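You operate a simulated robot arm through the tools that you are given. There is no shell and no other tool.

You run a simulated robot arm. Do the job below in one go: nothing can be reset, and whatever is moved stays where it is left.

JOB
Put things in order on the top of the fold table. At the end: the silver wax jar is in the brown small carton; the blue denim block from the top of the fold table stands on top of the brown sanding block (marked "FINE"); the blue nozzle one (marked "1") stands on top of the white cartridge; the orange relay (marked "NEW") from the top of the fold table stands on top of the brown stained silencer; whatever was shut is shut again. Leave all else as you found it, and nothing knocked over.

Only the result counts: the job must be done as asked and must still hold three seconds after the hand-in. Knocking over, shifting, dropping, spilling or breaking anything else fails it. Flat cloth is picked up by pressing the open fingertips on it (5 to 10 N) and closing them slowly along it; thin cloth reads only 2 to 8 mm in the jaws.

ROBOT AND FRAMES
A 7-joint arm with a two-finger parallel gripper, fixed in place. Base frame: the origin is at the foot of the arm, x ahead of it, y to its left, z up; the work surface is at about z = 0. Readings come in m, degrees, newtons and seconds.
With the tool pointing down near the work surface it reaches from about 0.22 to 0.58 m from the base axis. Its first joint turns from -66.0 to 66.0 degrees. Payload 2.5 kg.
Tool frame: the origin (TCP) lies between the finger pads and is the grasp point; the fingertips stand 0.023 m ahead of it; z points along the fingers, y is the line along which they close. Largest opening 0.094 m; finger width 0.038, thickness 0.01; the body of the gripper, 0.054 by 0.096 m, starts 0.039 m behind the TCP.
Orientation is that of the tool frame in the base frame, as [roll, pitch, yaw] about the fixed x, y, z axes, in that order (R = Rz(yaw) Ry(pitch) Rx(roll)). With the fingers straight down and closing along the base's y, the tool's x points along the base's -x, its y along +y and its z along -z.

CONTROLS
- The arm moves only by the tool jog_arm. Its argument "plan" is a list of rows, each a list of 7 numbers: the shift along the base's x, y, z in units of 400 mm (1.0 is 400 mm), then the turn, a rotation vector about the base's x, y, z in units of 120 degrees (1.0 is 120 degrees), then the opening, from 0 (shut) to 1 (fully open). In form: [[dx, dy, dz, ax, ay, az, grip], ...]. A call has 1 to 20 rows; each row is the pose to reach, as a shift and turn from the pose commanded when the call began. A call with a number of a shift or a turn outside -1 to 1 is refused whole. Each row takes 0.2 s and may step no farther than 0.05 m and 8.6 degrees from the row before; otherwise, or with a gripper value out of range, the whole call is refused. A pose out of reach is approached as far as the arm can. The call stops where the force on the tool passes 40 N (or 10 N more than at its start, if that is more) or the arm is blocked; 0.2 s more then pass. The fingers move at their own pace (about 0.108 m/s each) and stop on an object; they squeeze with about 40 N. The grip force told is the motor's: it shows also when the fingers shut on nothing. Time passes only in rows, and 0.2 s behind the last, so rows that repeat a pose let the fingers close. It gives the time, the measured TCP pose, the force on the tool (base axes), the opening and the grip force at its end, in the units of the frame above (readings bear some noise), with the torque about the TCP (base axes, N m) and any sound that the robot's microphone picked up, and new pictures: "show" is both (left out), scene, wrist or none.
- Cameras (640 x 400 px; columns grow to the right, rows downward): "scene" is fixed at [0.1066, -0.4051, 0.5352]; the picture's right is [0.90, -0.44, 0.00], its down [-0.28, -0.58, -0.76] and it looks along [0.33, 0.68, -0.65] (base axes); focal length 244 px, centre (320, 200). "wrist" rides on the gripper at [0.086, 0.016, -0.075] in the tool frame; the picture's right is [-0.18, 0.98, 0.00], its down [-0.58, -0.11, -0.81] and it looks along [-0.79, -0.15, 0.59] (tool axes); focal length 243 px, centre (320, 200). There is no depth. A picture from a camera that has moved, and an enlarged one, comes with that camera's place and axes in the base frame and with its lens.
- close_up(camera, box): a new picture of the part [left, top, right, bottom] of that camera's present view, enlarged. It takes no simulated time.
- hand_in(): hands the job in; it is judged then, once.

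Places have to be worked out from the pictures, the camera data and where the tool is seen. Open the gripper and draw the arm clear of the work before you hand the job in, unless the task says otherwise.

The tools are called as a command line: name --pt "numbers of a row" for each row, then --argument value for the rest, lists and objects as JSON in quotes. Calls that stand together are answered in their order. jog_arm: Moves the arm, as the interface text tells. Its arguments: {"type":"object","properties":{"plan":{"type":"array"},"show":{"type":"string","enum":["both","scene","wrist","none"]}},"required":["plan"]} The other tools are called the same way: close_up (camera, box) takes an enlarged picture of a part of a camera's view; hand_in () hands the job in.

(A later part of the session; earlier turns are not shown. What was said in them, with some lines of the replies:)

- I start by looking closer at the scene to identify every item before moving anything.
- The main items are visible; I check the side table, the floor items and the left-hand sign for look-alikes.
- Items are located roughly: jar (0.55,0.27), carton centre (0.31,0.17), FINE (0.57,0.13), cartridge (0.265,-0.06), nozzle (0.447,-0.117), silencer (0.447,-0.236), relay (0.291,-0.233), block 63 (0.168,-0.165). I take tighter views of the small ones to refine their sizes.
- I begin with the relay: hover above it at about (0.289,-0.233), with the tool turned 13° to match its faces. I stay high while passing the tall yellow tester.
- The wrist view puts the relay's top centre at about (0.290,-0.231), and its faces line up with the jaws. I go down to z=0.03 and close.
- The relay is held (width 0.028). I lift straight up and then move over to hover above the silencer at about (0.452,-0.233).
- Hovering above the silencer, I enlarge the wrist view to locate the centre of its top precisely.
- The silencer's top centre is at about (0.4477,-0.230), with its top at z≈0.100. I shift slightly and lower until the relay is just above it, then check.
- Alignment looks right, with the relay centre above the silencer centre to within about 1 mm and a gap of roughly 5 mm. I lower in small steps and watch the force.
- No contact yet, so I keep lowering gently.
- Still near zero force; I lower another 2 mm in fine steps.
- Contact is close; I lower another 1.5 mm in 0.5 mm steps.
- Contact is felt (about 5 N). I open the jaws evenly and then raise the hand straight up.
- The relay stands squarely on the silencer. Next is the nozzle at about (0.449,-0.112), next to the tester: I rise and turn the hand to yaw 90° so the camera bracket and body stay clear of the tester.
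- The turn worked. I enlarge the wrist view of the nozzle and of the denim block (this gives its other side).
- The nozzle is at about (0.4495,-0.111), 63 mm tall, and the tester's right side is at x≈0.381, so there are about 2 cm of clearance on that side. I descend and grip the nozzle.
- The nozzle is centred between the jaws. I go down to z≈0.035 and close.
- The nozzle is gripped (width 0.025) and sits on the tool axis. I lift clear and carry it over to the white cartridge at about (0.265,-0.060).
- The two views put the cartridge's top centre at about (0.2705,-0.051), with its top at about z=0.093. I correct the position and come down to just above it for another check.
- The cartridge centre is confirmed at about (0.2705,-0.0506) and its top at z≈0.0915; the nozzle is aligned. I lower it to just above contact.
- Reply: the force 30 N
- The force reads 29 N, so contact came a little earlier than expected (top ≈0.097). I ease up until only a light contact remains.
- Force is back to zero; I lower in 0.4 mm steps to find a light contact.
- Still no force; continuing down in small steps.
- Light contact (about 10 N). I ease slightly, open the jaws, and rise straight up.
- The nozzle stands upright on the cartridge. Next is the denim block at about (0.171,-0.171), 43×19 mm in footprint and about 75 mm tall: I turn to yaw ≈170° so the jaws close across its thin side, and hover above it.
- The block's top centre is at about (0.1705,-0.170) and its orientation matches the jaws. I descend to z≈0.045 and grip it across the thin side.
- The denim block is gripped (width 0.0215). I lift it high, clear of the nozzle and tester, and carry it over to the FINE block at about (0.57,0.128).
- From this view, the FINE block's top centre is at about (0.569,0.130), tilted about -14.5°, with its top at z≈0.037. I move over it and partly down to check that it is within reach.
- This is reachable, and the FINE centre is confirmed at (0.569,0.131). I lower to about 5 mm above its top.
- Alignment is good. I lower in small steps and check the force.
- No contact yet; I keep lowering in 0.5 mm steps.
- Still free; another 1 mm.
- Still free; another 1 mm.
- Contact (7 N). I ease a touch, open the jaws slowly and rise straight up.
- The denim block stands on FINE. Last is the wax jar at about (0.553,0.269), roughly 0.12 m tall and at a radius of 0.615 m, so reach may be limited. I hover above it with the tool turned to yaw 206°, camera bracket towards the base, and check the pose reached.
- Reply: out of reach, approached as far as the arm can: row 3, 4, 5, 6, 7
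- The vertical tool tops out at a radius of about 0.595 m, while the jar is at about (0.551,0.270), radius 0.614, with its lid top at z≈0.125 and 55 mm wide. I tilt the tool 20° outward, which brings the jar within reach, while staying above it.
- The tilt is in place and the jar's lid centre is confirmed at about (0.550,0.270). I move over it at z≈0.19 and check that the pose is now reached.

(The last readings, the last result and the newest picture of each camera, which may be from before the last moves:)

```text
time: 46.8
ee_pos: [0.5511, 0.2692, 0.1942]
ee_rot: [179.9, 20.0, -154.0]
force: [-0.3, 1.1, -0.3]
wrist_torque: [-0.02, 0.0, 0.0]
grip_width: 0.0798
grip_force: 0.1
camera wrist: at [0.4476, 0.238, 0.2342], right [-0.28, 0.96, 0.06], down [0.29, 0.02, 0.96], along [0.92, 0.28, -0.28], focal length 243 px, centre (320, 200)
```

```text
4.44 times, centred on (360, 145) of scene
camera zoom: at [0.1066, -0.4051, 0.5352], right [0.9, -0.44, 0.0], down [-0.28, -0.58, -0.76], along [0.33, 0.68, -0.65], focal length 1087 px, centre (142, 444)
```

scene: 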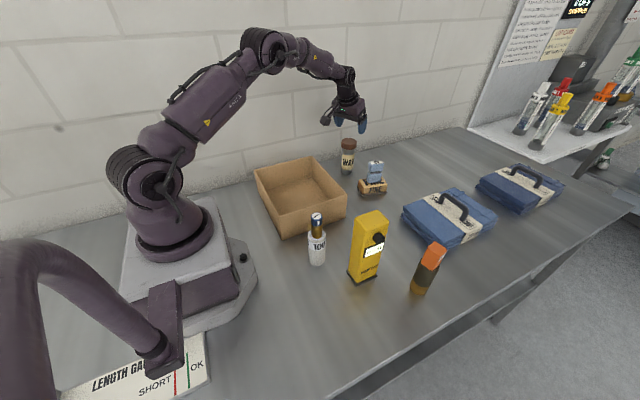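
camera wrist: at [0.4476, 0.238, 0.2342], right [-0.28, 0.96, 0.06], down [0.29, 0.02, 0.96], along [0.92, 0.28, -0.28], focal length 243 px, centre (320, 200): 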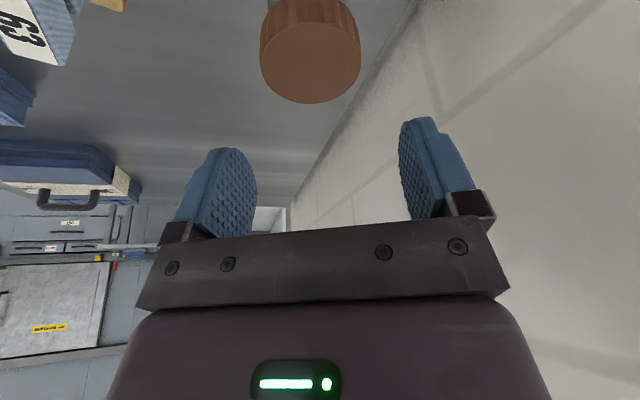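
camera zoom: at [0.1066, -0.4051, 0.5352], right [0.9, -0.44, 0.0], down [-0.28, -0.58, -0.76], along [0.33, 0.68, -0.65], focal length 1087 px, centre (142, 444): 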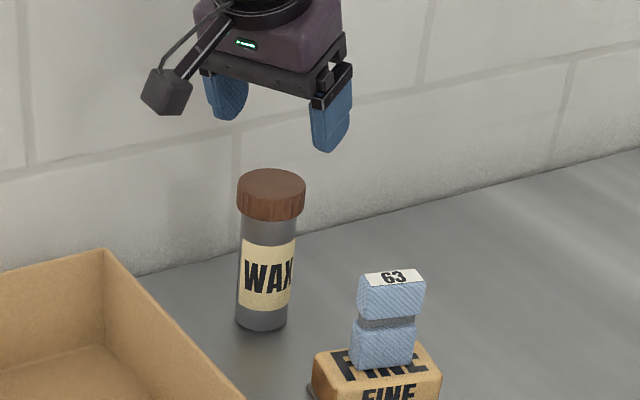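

The pose is reached and the jaws straddle the lid with more than 1 cm of margin on each side. I descend to lid height and close.

jog_arm --pt "-0.002 0 -0.05 0 0 0 0.85" --pt "-0.002 0 -0.1 0 0 0 0.85" --pt "-0.002 0 -0.15 0 0 0 0.85" --pt "-0.002 0 -0.2 0 0 0 0.85" --pt "-0.002 0 -0.2 0 0 0 0.85"

close_up --camera "scene" --box '[310, 110, 410, 190]'

close_up --camera "wrist" --box '[180, 0, 470, 240]'

```text
time: 48.0
ee_pos: [0.5496, 0.2711, 0.1145]
ee_rot: [-179.9, 20.0, -154.0]
force: [0.0, 0.6, -0.7]
wrist_torque: [-0.01, 0.03, -0.03]
grip_width: 0.0799
grip_force: 0.1
camera wrist: at [0.4472, 0.2375, 0.1542], right [-0.28, 0.96, 0.06], down [0.29, 0.02, 0.96], along [0.92, 0.28, -0.28], focal length 243 px, centre (320, 200)
```

scene: 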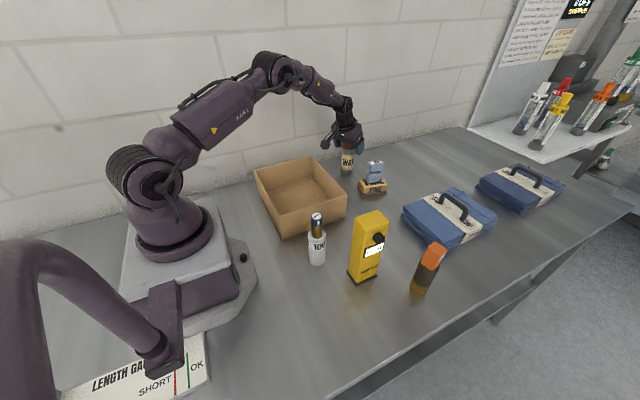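
wrist: 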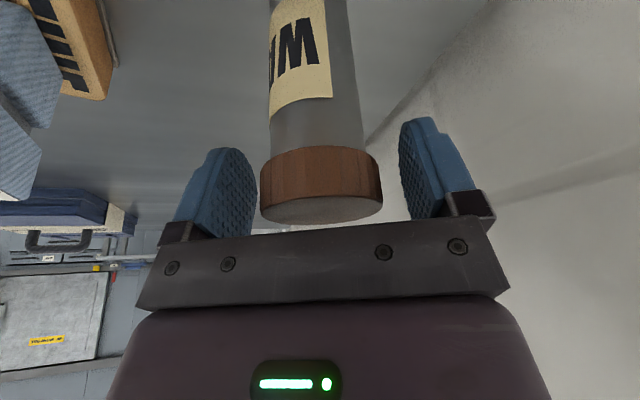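

```text
5.00 times, centred on (360, 150) of scene
camera zoom: at [0.1066, -0.4051, 0.5352], right [0.9, -0.44, 0.0], down [-0.28, -0.58, -0.76], along [0.33, 0.68, -0.65], focal length 1222 px, centre (120, 450)
```

zoom: 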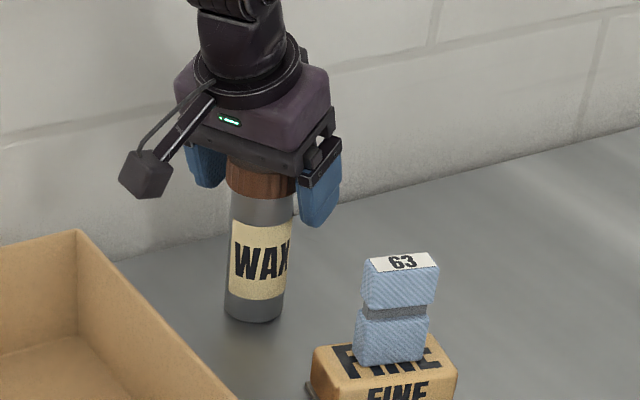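

```text
1.67 times, centred on (325, 120) of wrist
camera zoom: at [0.4472, 0.2375, 0.1542], right [-0.28, 0.96, 0.06], down [0.29, 0.02, 0.96], along [0.92, 0.28, -0.28], focal length 404 px, centre (312, 333)
```

zoom: 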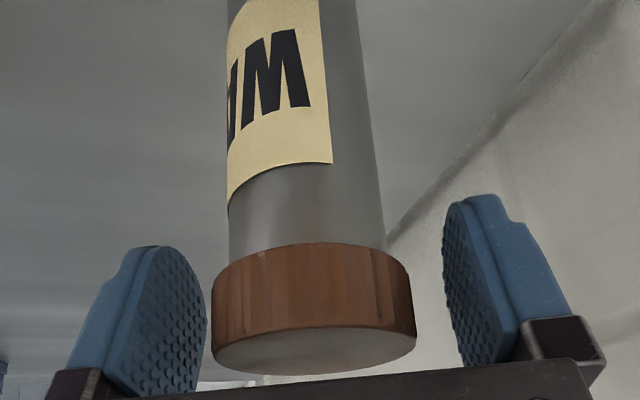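

The lid sits centred between the pads. I close on it.

jog_arm --pt "0 0 0 0 0 0 0.7" --pt "0 0 0 0 0 0 0.62" --pt "0 0 0 0 0 0 0.5" --pt "0 0 0 0 0 0 0.3" --pt "0 0 0 0 0 0 0.3" --show "wrist"

close_up --camera "scene" --box '[310, 110, 410, 190]'

```text
time: 49.2
ee_pos: [0.5511, 0.2695, 0.1148]
ee_rot: [179.9, 20.0, -154.1]
force: [0.9, 0.8, -0.7]
wrist_torque: [-0.02, 0.03, -0.04]
grip_width: 0.0544
grip_force: 40.4
camera wrist: at [0.4471, 0.2374, 0.1544], right [-0.28, 0.96, 0.06], down [0.29, 0.02, 0.96], along [0.92, 0.28, -0.28], focal length 243 px, centre (320, 200)
```

wrist: 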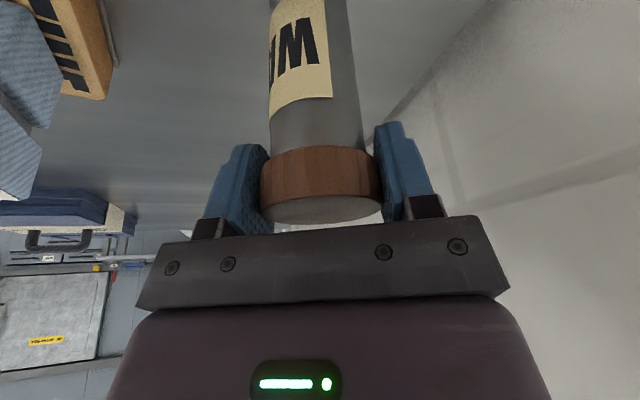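

```text
5.00 times, centred on (360, 150) of scene
camera zoom: at [0.1066, -0.4051, 0.5352], right [0.9, -0.44, 0.0], down [-0.28, -0.58, -0.76], along [0.33, 0.68, -0.65], focal length 1222 px, centre (120, 450)
```

zoom: 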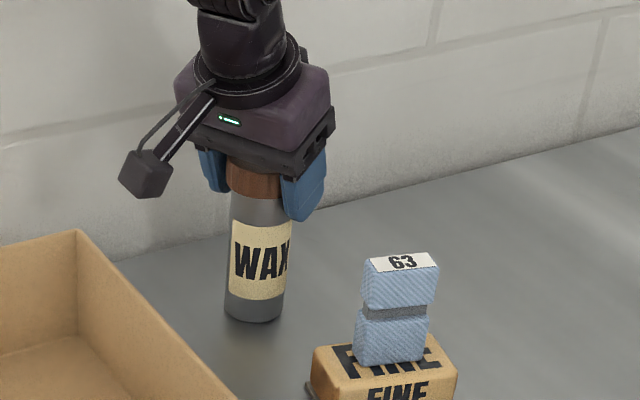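

The lid is gripped at 54 mm. I lift just 1 cm to check that the whole jar comes with it.

jog_arm --pt "0 0 0.008 0 0 0 0.3" --pt "0 0 0.025 0 0 0 0.3" --pt "0 0 0.025 0 0 0 0.3" --show "wrist"

close_up --camera "scene" --box '[310, 110, 410, 190]'

```text
time: 50.0
ee_pos: [0.5488, 0.2699, 0.1233]
ee_rot: [179.9, 20.0, -154.0]
force: [0.0, -0.1, -2.6]
wrist_torque: [0.01, 0.0, 0.01]
grip_width: 0.0546
grip_force: 40.3
camera wrist: at [0.4471, 0.2373, 0.1642], right [-0.28, 0.96, 0.06], down [0.29, 0.02, 0.96], along [0.92, 0.28, -0.29], focal length 243 px, centre (320, 200)
```

wrist: 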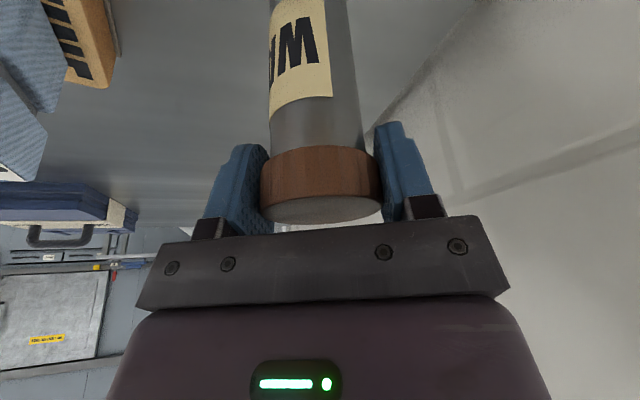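

```text
5.00 times, centred on (360, 150) of scene
camera zoom: at [0.1066, -0.4051, 0.5352], right [0.9, -0.44, 0.0], down [-0.28, -0.58, -0.76], along [0.33, 0.68, -0.65], focal length 1222 px, centre (120, 450)
```

zoom: 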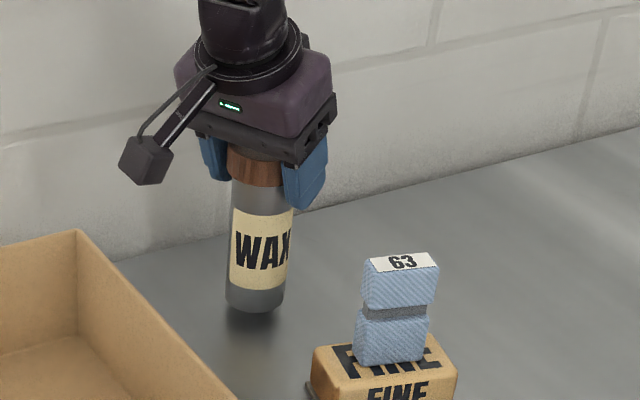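

The whole jar rises with the lid, upright. I lift it and carry it inward over the carton at about (0.310,0.165), keeping its bottom well above the carton rim.

jog_arm --pt "0 0 0.05 0 0 0 0.3" --pt "0 0 0.1 0 0 0 0.3" --pt "0 0 0.15 0 0 0 0.3" --pt "-0.05 -0.0225 0.225 0 0 0 0.3" --pt "-0.1125 -0.05 0.3 0 0 0 0.3" --pt "-0.2 -0.0875 0.34 0 0 0 0.3" --pt "-0.305 -0.1325 0.34 0 0 0 0.3" --pt "-0.41 -0.18 0.34 0 0 0 0.3" --pt "-0.515 -0.225 0.34 0 0 0 0.3" --pt "-0.5975 -0.2625 0.34 0 0 0 0.3" --pt "-0.5975 -0.2625 0.34 0 0 0 0.3"

close_up --camera "scene" --box '[240, 100, 360, 240]'

```text
time: 52.4
ee_pos: [0.3092, 0.1631, 0.2598]
ee_rot: [-180.0, 20.1, -154.0]
force: [0.1, -1.1, -2.7]
wrist_torque: [0.0, 0.01, -0.01]
grip_width: 0.0546
grip_force: 39.9
camera wrist: at [0.207, 0.1313, 0.3005], right [-0.28, 0.96, 0.06], down [0.29, 0.02, 0.96], along [0.92, 0.28, -0.28], focal length 243 px, centre (320, 200)
```

scene: 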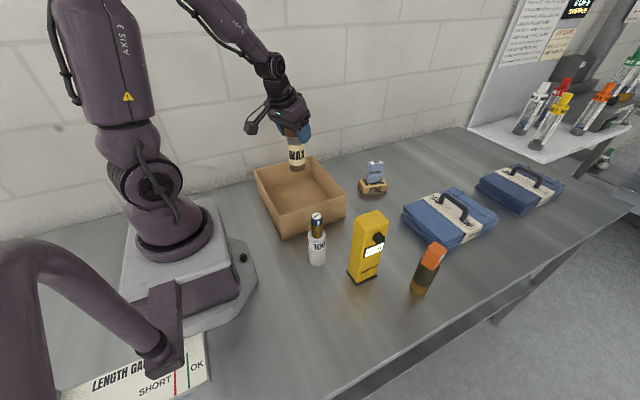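
wrist: 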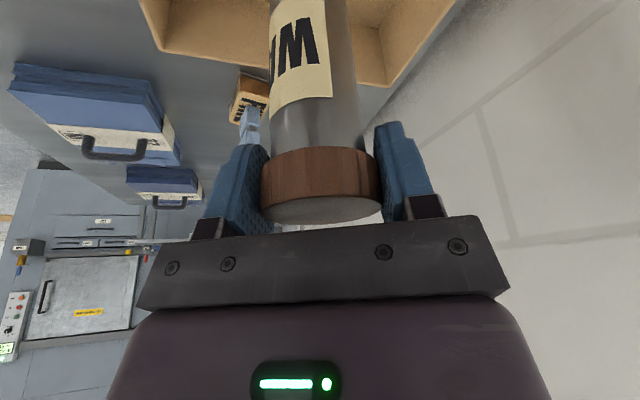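

```text
2.86 times, centred on (300, 170) of scene
camera zoom: at [0.1066, -0.4051, 0.5352], right [0.9, -0.44, 0.0], down [-0.28, -0.58, -0.76], along [0.33, 0.68, -0.65], focal length 698 px, centre (377, 286)
```

zoom: 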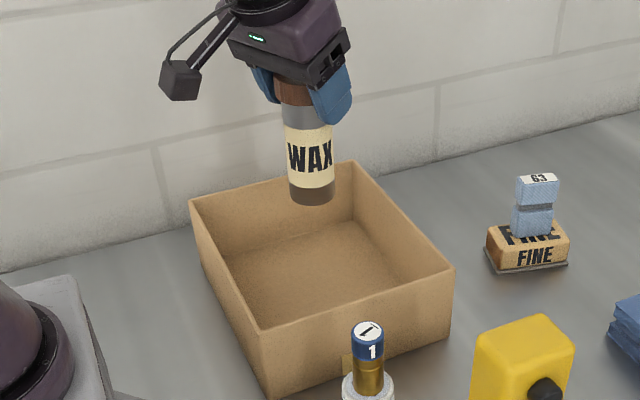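

The jar hangs upright over the carton's middle. I lower it into the carton, stopping just above the floor.

jog_arm --pt "0 0 -0.08 0 0 0 0.3" --pt "0 0 -0.16 0 0 0 0.3" --pt "0 0 -0.24 0 0 0 0.3" --pt "0 0 -0.3 0 0 0 0.3" --pt "0 0 -0.335 0 0 0 0.3" --pt "0 0 -0.335 0 0 0 0.3"

close_up --camera "scene" --box '[240, 130, 360, 250]'

```text
time: 53.8
ee_pos: [0.3111, 0.1635, 0.1263]
ee_rot: [-180.0, 20.1, -153.9]
force: [0.4, 0.2, -2.0]
wrist_torque: [0.05, -0.01, 0.01]
grip_width: 0.0542
grip_force: 39.7
camera wrist: at [0.208, 0.1323, 0.1669], right [-0.28, 0.96, 0.06], down [0.29, 0.02, 0.96], along [0.92, 0.28, -0.28], focal length 243 px, centre (320, 200)
```

scene: 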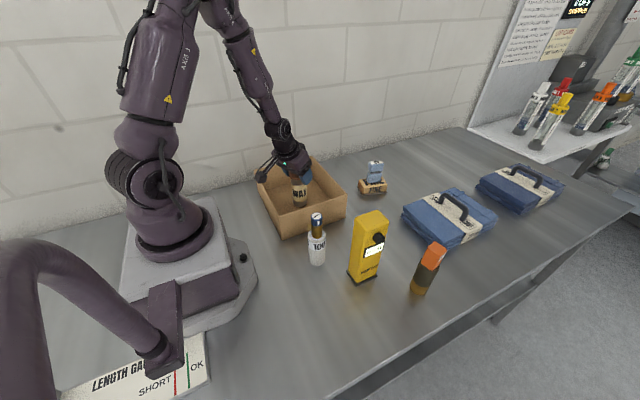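
wrist: 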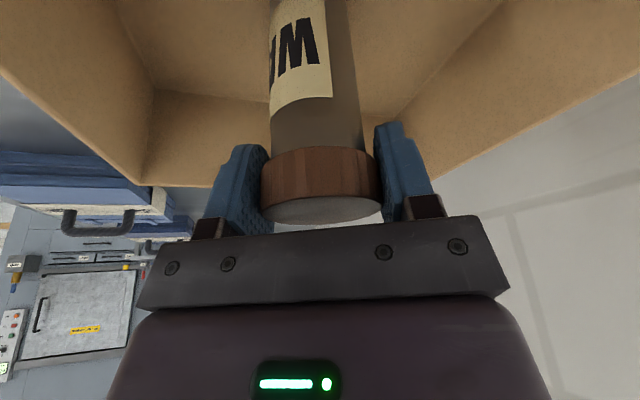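

```text
3.33 times, centred on (300, 190) of scene
camera zoom: at [0.1066, -0.4051, 0.5352], right [0.9, -0.44, 0.0], down [-0.28, -0.58, -0.76], along [0.33, 0.68, -0.65], focal length 815 px, centre (387, 233)
```

zoom: 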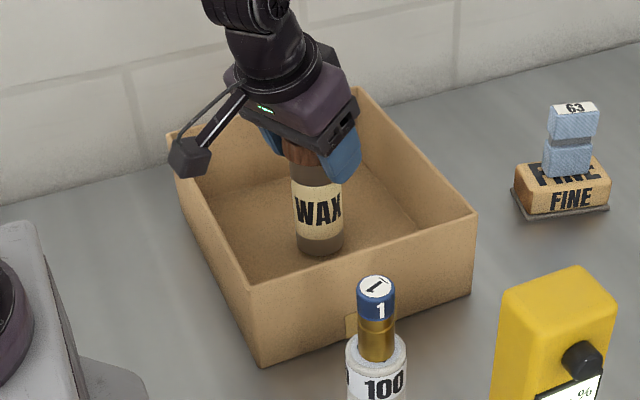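

The jar is just above the carton floor, with the camera housing about 4 cm above the rim. I lower in small steps to contact.

jog_arm --pt "0 0 -0.008 0 0 0 0.3" --pt "0 0 -0.015 0 0 0 0.3" --pt "0 0 -0.0175 0 0 0 0.3" --pt "0 0 -0.0175 0 0 0 0.3" --show "none"

```text
time: 54.8
ee_pos: [0.3108, 0.1644, 0.1197]
ee_rot: [-180.0, 20.0, -153.9]
force: [-2.0, -2.1, 6.2]
wrist_torque: [-0.08, 0.22, -0.01]
grip_width: 0.0548
grip_force: 39.7
```

Contact with the carton floor (about 8 N above the free reading). I ease back slightly and check the view before letting go.

jog_arm --pt "0 0 0.001 0 0 0 0.3" --pt "0 0 0.001 0 0 0 0.3" --show "wrist"

close_up --camera "scene" --box '[270, 150, 340, 220]'

```text
time: 55.4
ee_pos: [0.3109, 0.1648, 0.1191]
ee_rot: [179.9, 20.0, -153.9]
force: [-1.2, 0.2, 4.2]
wrist_torque: [-0.02, 0.03, 0.02]
grip_width: 0.0544
grip_force: 39.8
camera wrist: at [0.2081, 0.1325, 0.1599], right [-0.28, 0.96, 0.06], down [0.29, 0.02, 0.96], along [0.92, 0.28, -0.28], focal length 243 px, centre (320, 200)
```

wrist: 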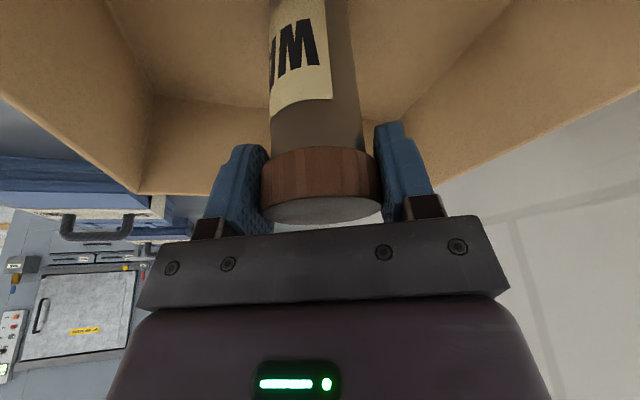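

```text
5.71 times, centred on (305, 185) of scene
camera zoom: at [0.1066, -0.4051, 0.5352], right [0.9, -0.44, 0.0], down [-0.28, -0.58, -0.76], along [0.33, 0.68, -0.65], focal length 1397 px, centre (406, 286)
```

zoom: 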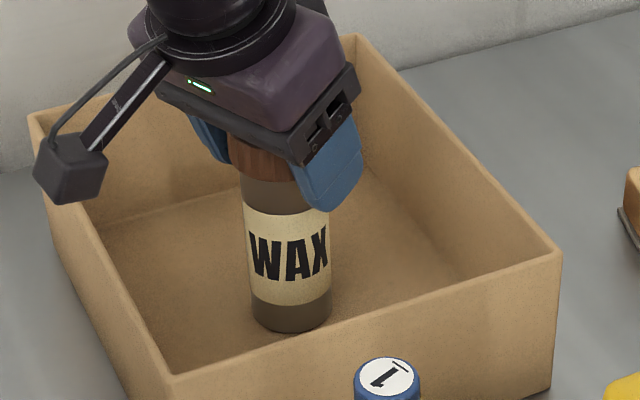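

The jar is standing on the carton floor. I open the jaws slowly and raise the hand straight up.

jog_arm --pt "0 0 0 0 0 0 0.6" --pt "0 0 0 0 0 0 0.72" --pt "0 0 0 0 0 0 0.85" --pt "0 0 0 0 0 0 0.85" --pt "0 0 0.04 0 0 0 0.85" --pt "0 0 0.12 0 0 0 0.85" --pt "0 0 0.22 0 0 0 0.85" --pt "0 0 0.32 0 0 0 0.85" --pt "0 0 0.42 0 0 0 0.85" --pt "0 0 0.5 0 0 0 0.85"

close_up --camera "scene" --box '[240, 130, 360, 250]'

```text
time: 57.6
ee_pos: [0.3098, 0.1652, 0.3212]
ee_rot: [180.0, 19.9, -153.8]
force: [0.3, 0.5, 0.3]
wrist_torque: [-0.02, 0.01, 0.02]
grip_width: 0.0798
grip_force: 0.0
camera wrist: at [0.2081, 0.1326, 0.361], right [-0.28, 0.96, 0.06], down [0.29, 0.02, 0.96], along [0.92, 0.28, -0.29], focal length 243 px, centre (320, 200)
```

scene: 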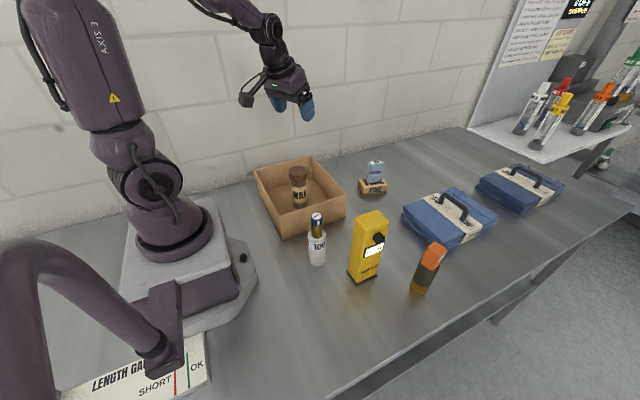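
wrist: 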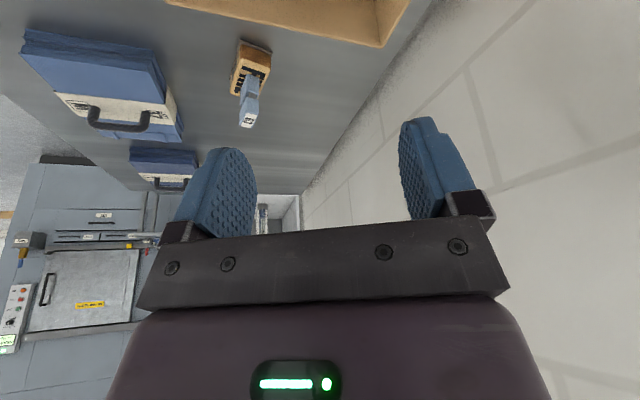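

```text
3.33 times, centred on (300, 190) of scene
camera zoom: at [0.1066, -0.4051, 0.5352], right [0.9, -0.44, 0.0], down [-0.28, -0.58, -0.76], along [0.33, 0.68, -0.65], focal length 815 px, centre (387, 233)
```

zoom: 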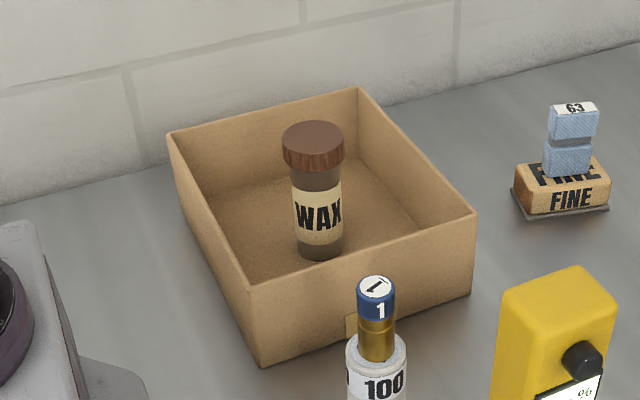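

The jar stands upright in the carton. I raise the arm further clear and check all the stacks once more.

jog_arm --pt "0 0 0.08 0 0 0 0.85" --pt "-0.02 -0.02 0.16 0 0 0 0.85" --pt "-0.04 -0.04 0.2 0 0 0 0.85" --pt "-0.04 -0.04 0.2 0 0 0 0.85"

close_up --camera "scene" --box '[240, 140, 460, 310]'

close_up --camera "scene" --box '[390, 215, 470, 305]'

```text
time: 58.6
ee_pos: [0.2958, 0.1478, 0.3993]
ee_rot: [-180.0, 20.0, -153.9]
force: [0.9, 1.2, 0.5]
wrist_torque: [-0.02, 0.04, 0.01]
grip_width: 0.0803
grip_force: 0.1
camera wrist: at [0.1921, 0.1156, 0.4401], right [-0.28, 0.96, 0.06], down [0.29, 0.02, 0.96], along [0.92, 0.28, -0.28], focal length 243 px, centre (320, 200)
```

scene: 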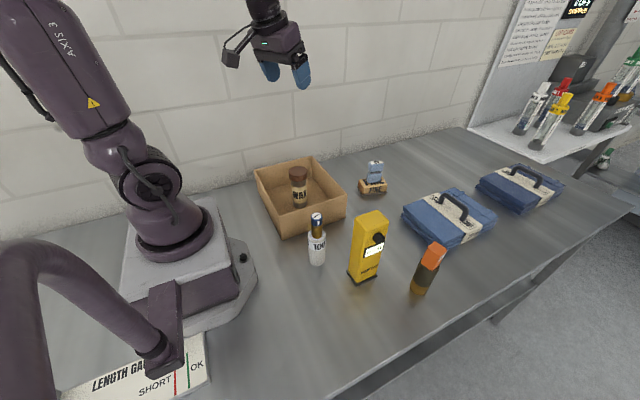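
wrist: 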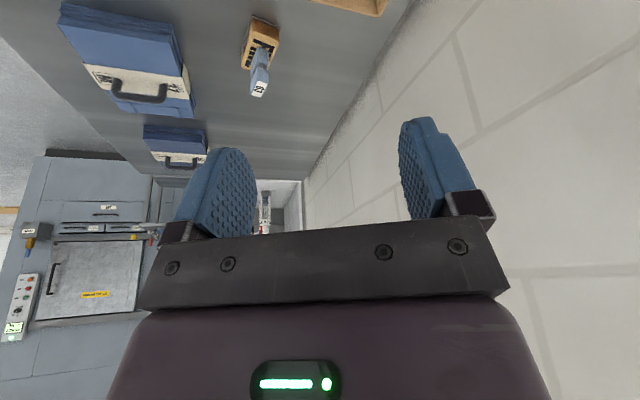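

```text
2.35 times, centred on (350, 225) of scene
camera zoom: at [0.1066, -0.4051, 0.5352], right [0.9, -0.44, 0.0], down [-0.28, -0.58, -0.76], along [0.33, 0.68, -0.65], focal length 575 px, centre (249, 141)
```

zoom: 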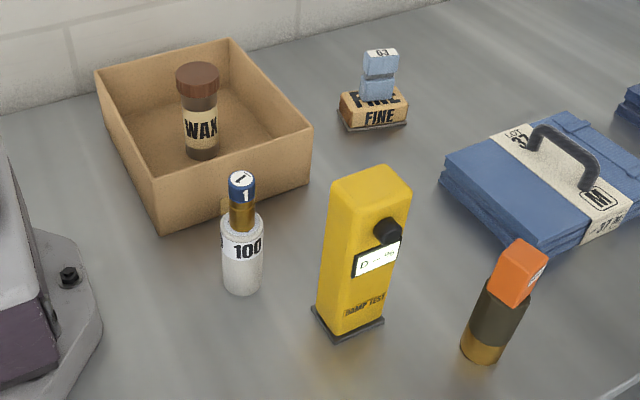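

```text
4.44 times, centred on (430, 260) of scene
camera zoom: at [0.1066, -0.4051, 0.5352], right [0.9, -0.44, 0.0], down [-0.28, -0.58, -0.76], along [0.33, 0.68, -0.65], focal length 1087 px, centre (-169, -67)
```

zoom: 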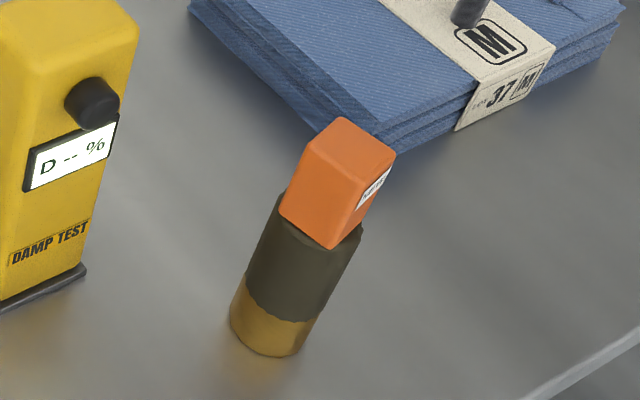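

All four placements are standing: jar in carton, denim block on FINE, nozzle on cartridge, relay on silencer. The tester and denim bundles look undisturbed, and the gripper is open and clear, so I hand the job in.

hand_in

```text
The job is handed in.
```

I've handed in the job with all four items placed. In the last pictures before the hand-in, everything was standing as asked. I haven't seen how it was judged.

| Item | Now on or in |
|---|---|
| Silver wax jar | Upright in the brown small carton, lid on |
| Blue denim block (marked "63") | Upright on the brown "FINE" sanding block |
| Blue nozzle one (marked "1") | Upright on the white cartridge (marked "100") |
| Orange relay (marked "NEW") | Upright on the brown stained silencer |

- **Block choice:** I took "blue denim block" to mean the small light-blue block marked "63", not the large folded denim bundles.
- **Nozzle contact:** I pressed the nozzle onto the cartridge harder than intended for a moment, about 29 N. I eased off before letting go, and both stood straight afterwards.
- **Jar lift:** The jar was at the edge of the arm's reach, so I lifted it by its lid with the tool tilted. The lid stayed on.
- **Everything else:** No other object was touched, and nothing was knocked over. I found nothing that needed shutting again.
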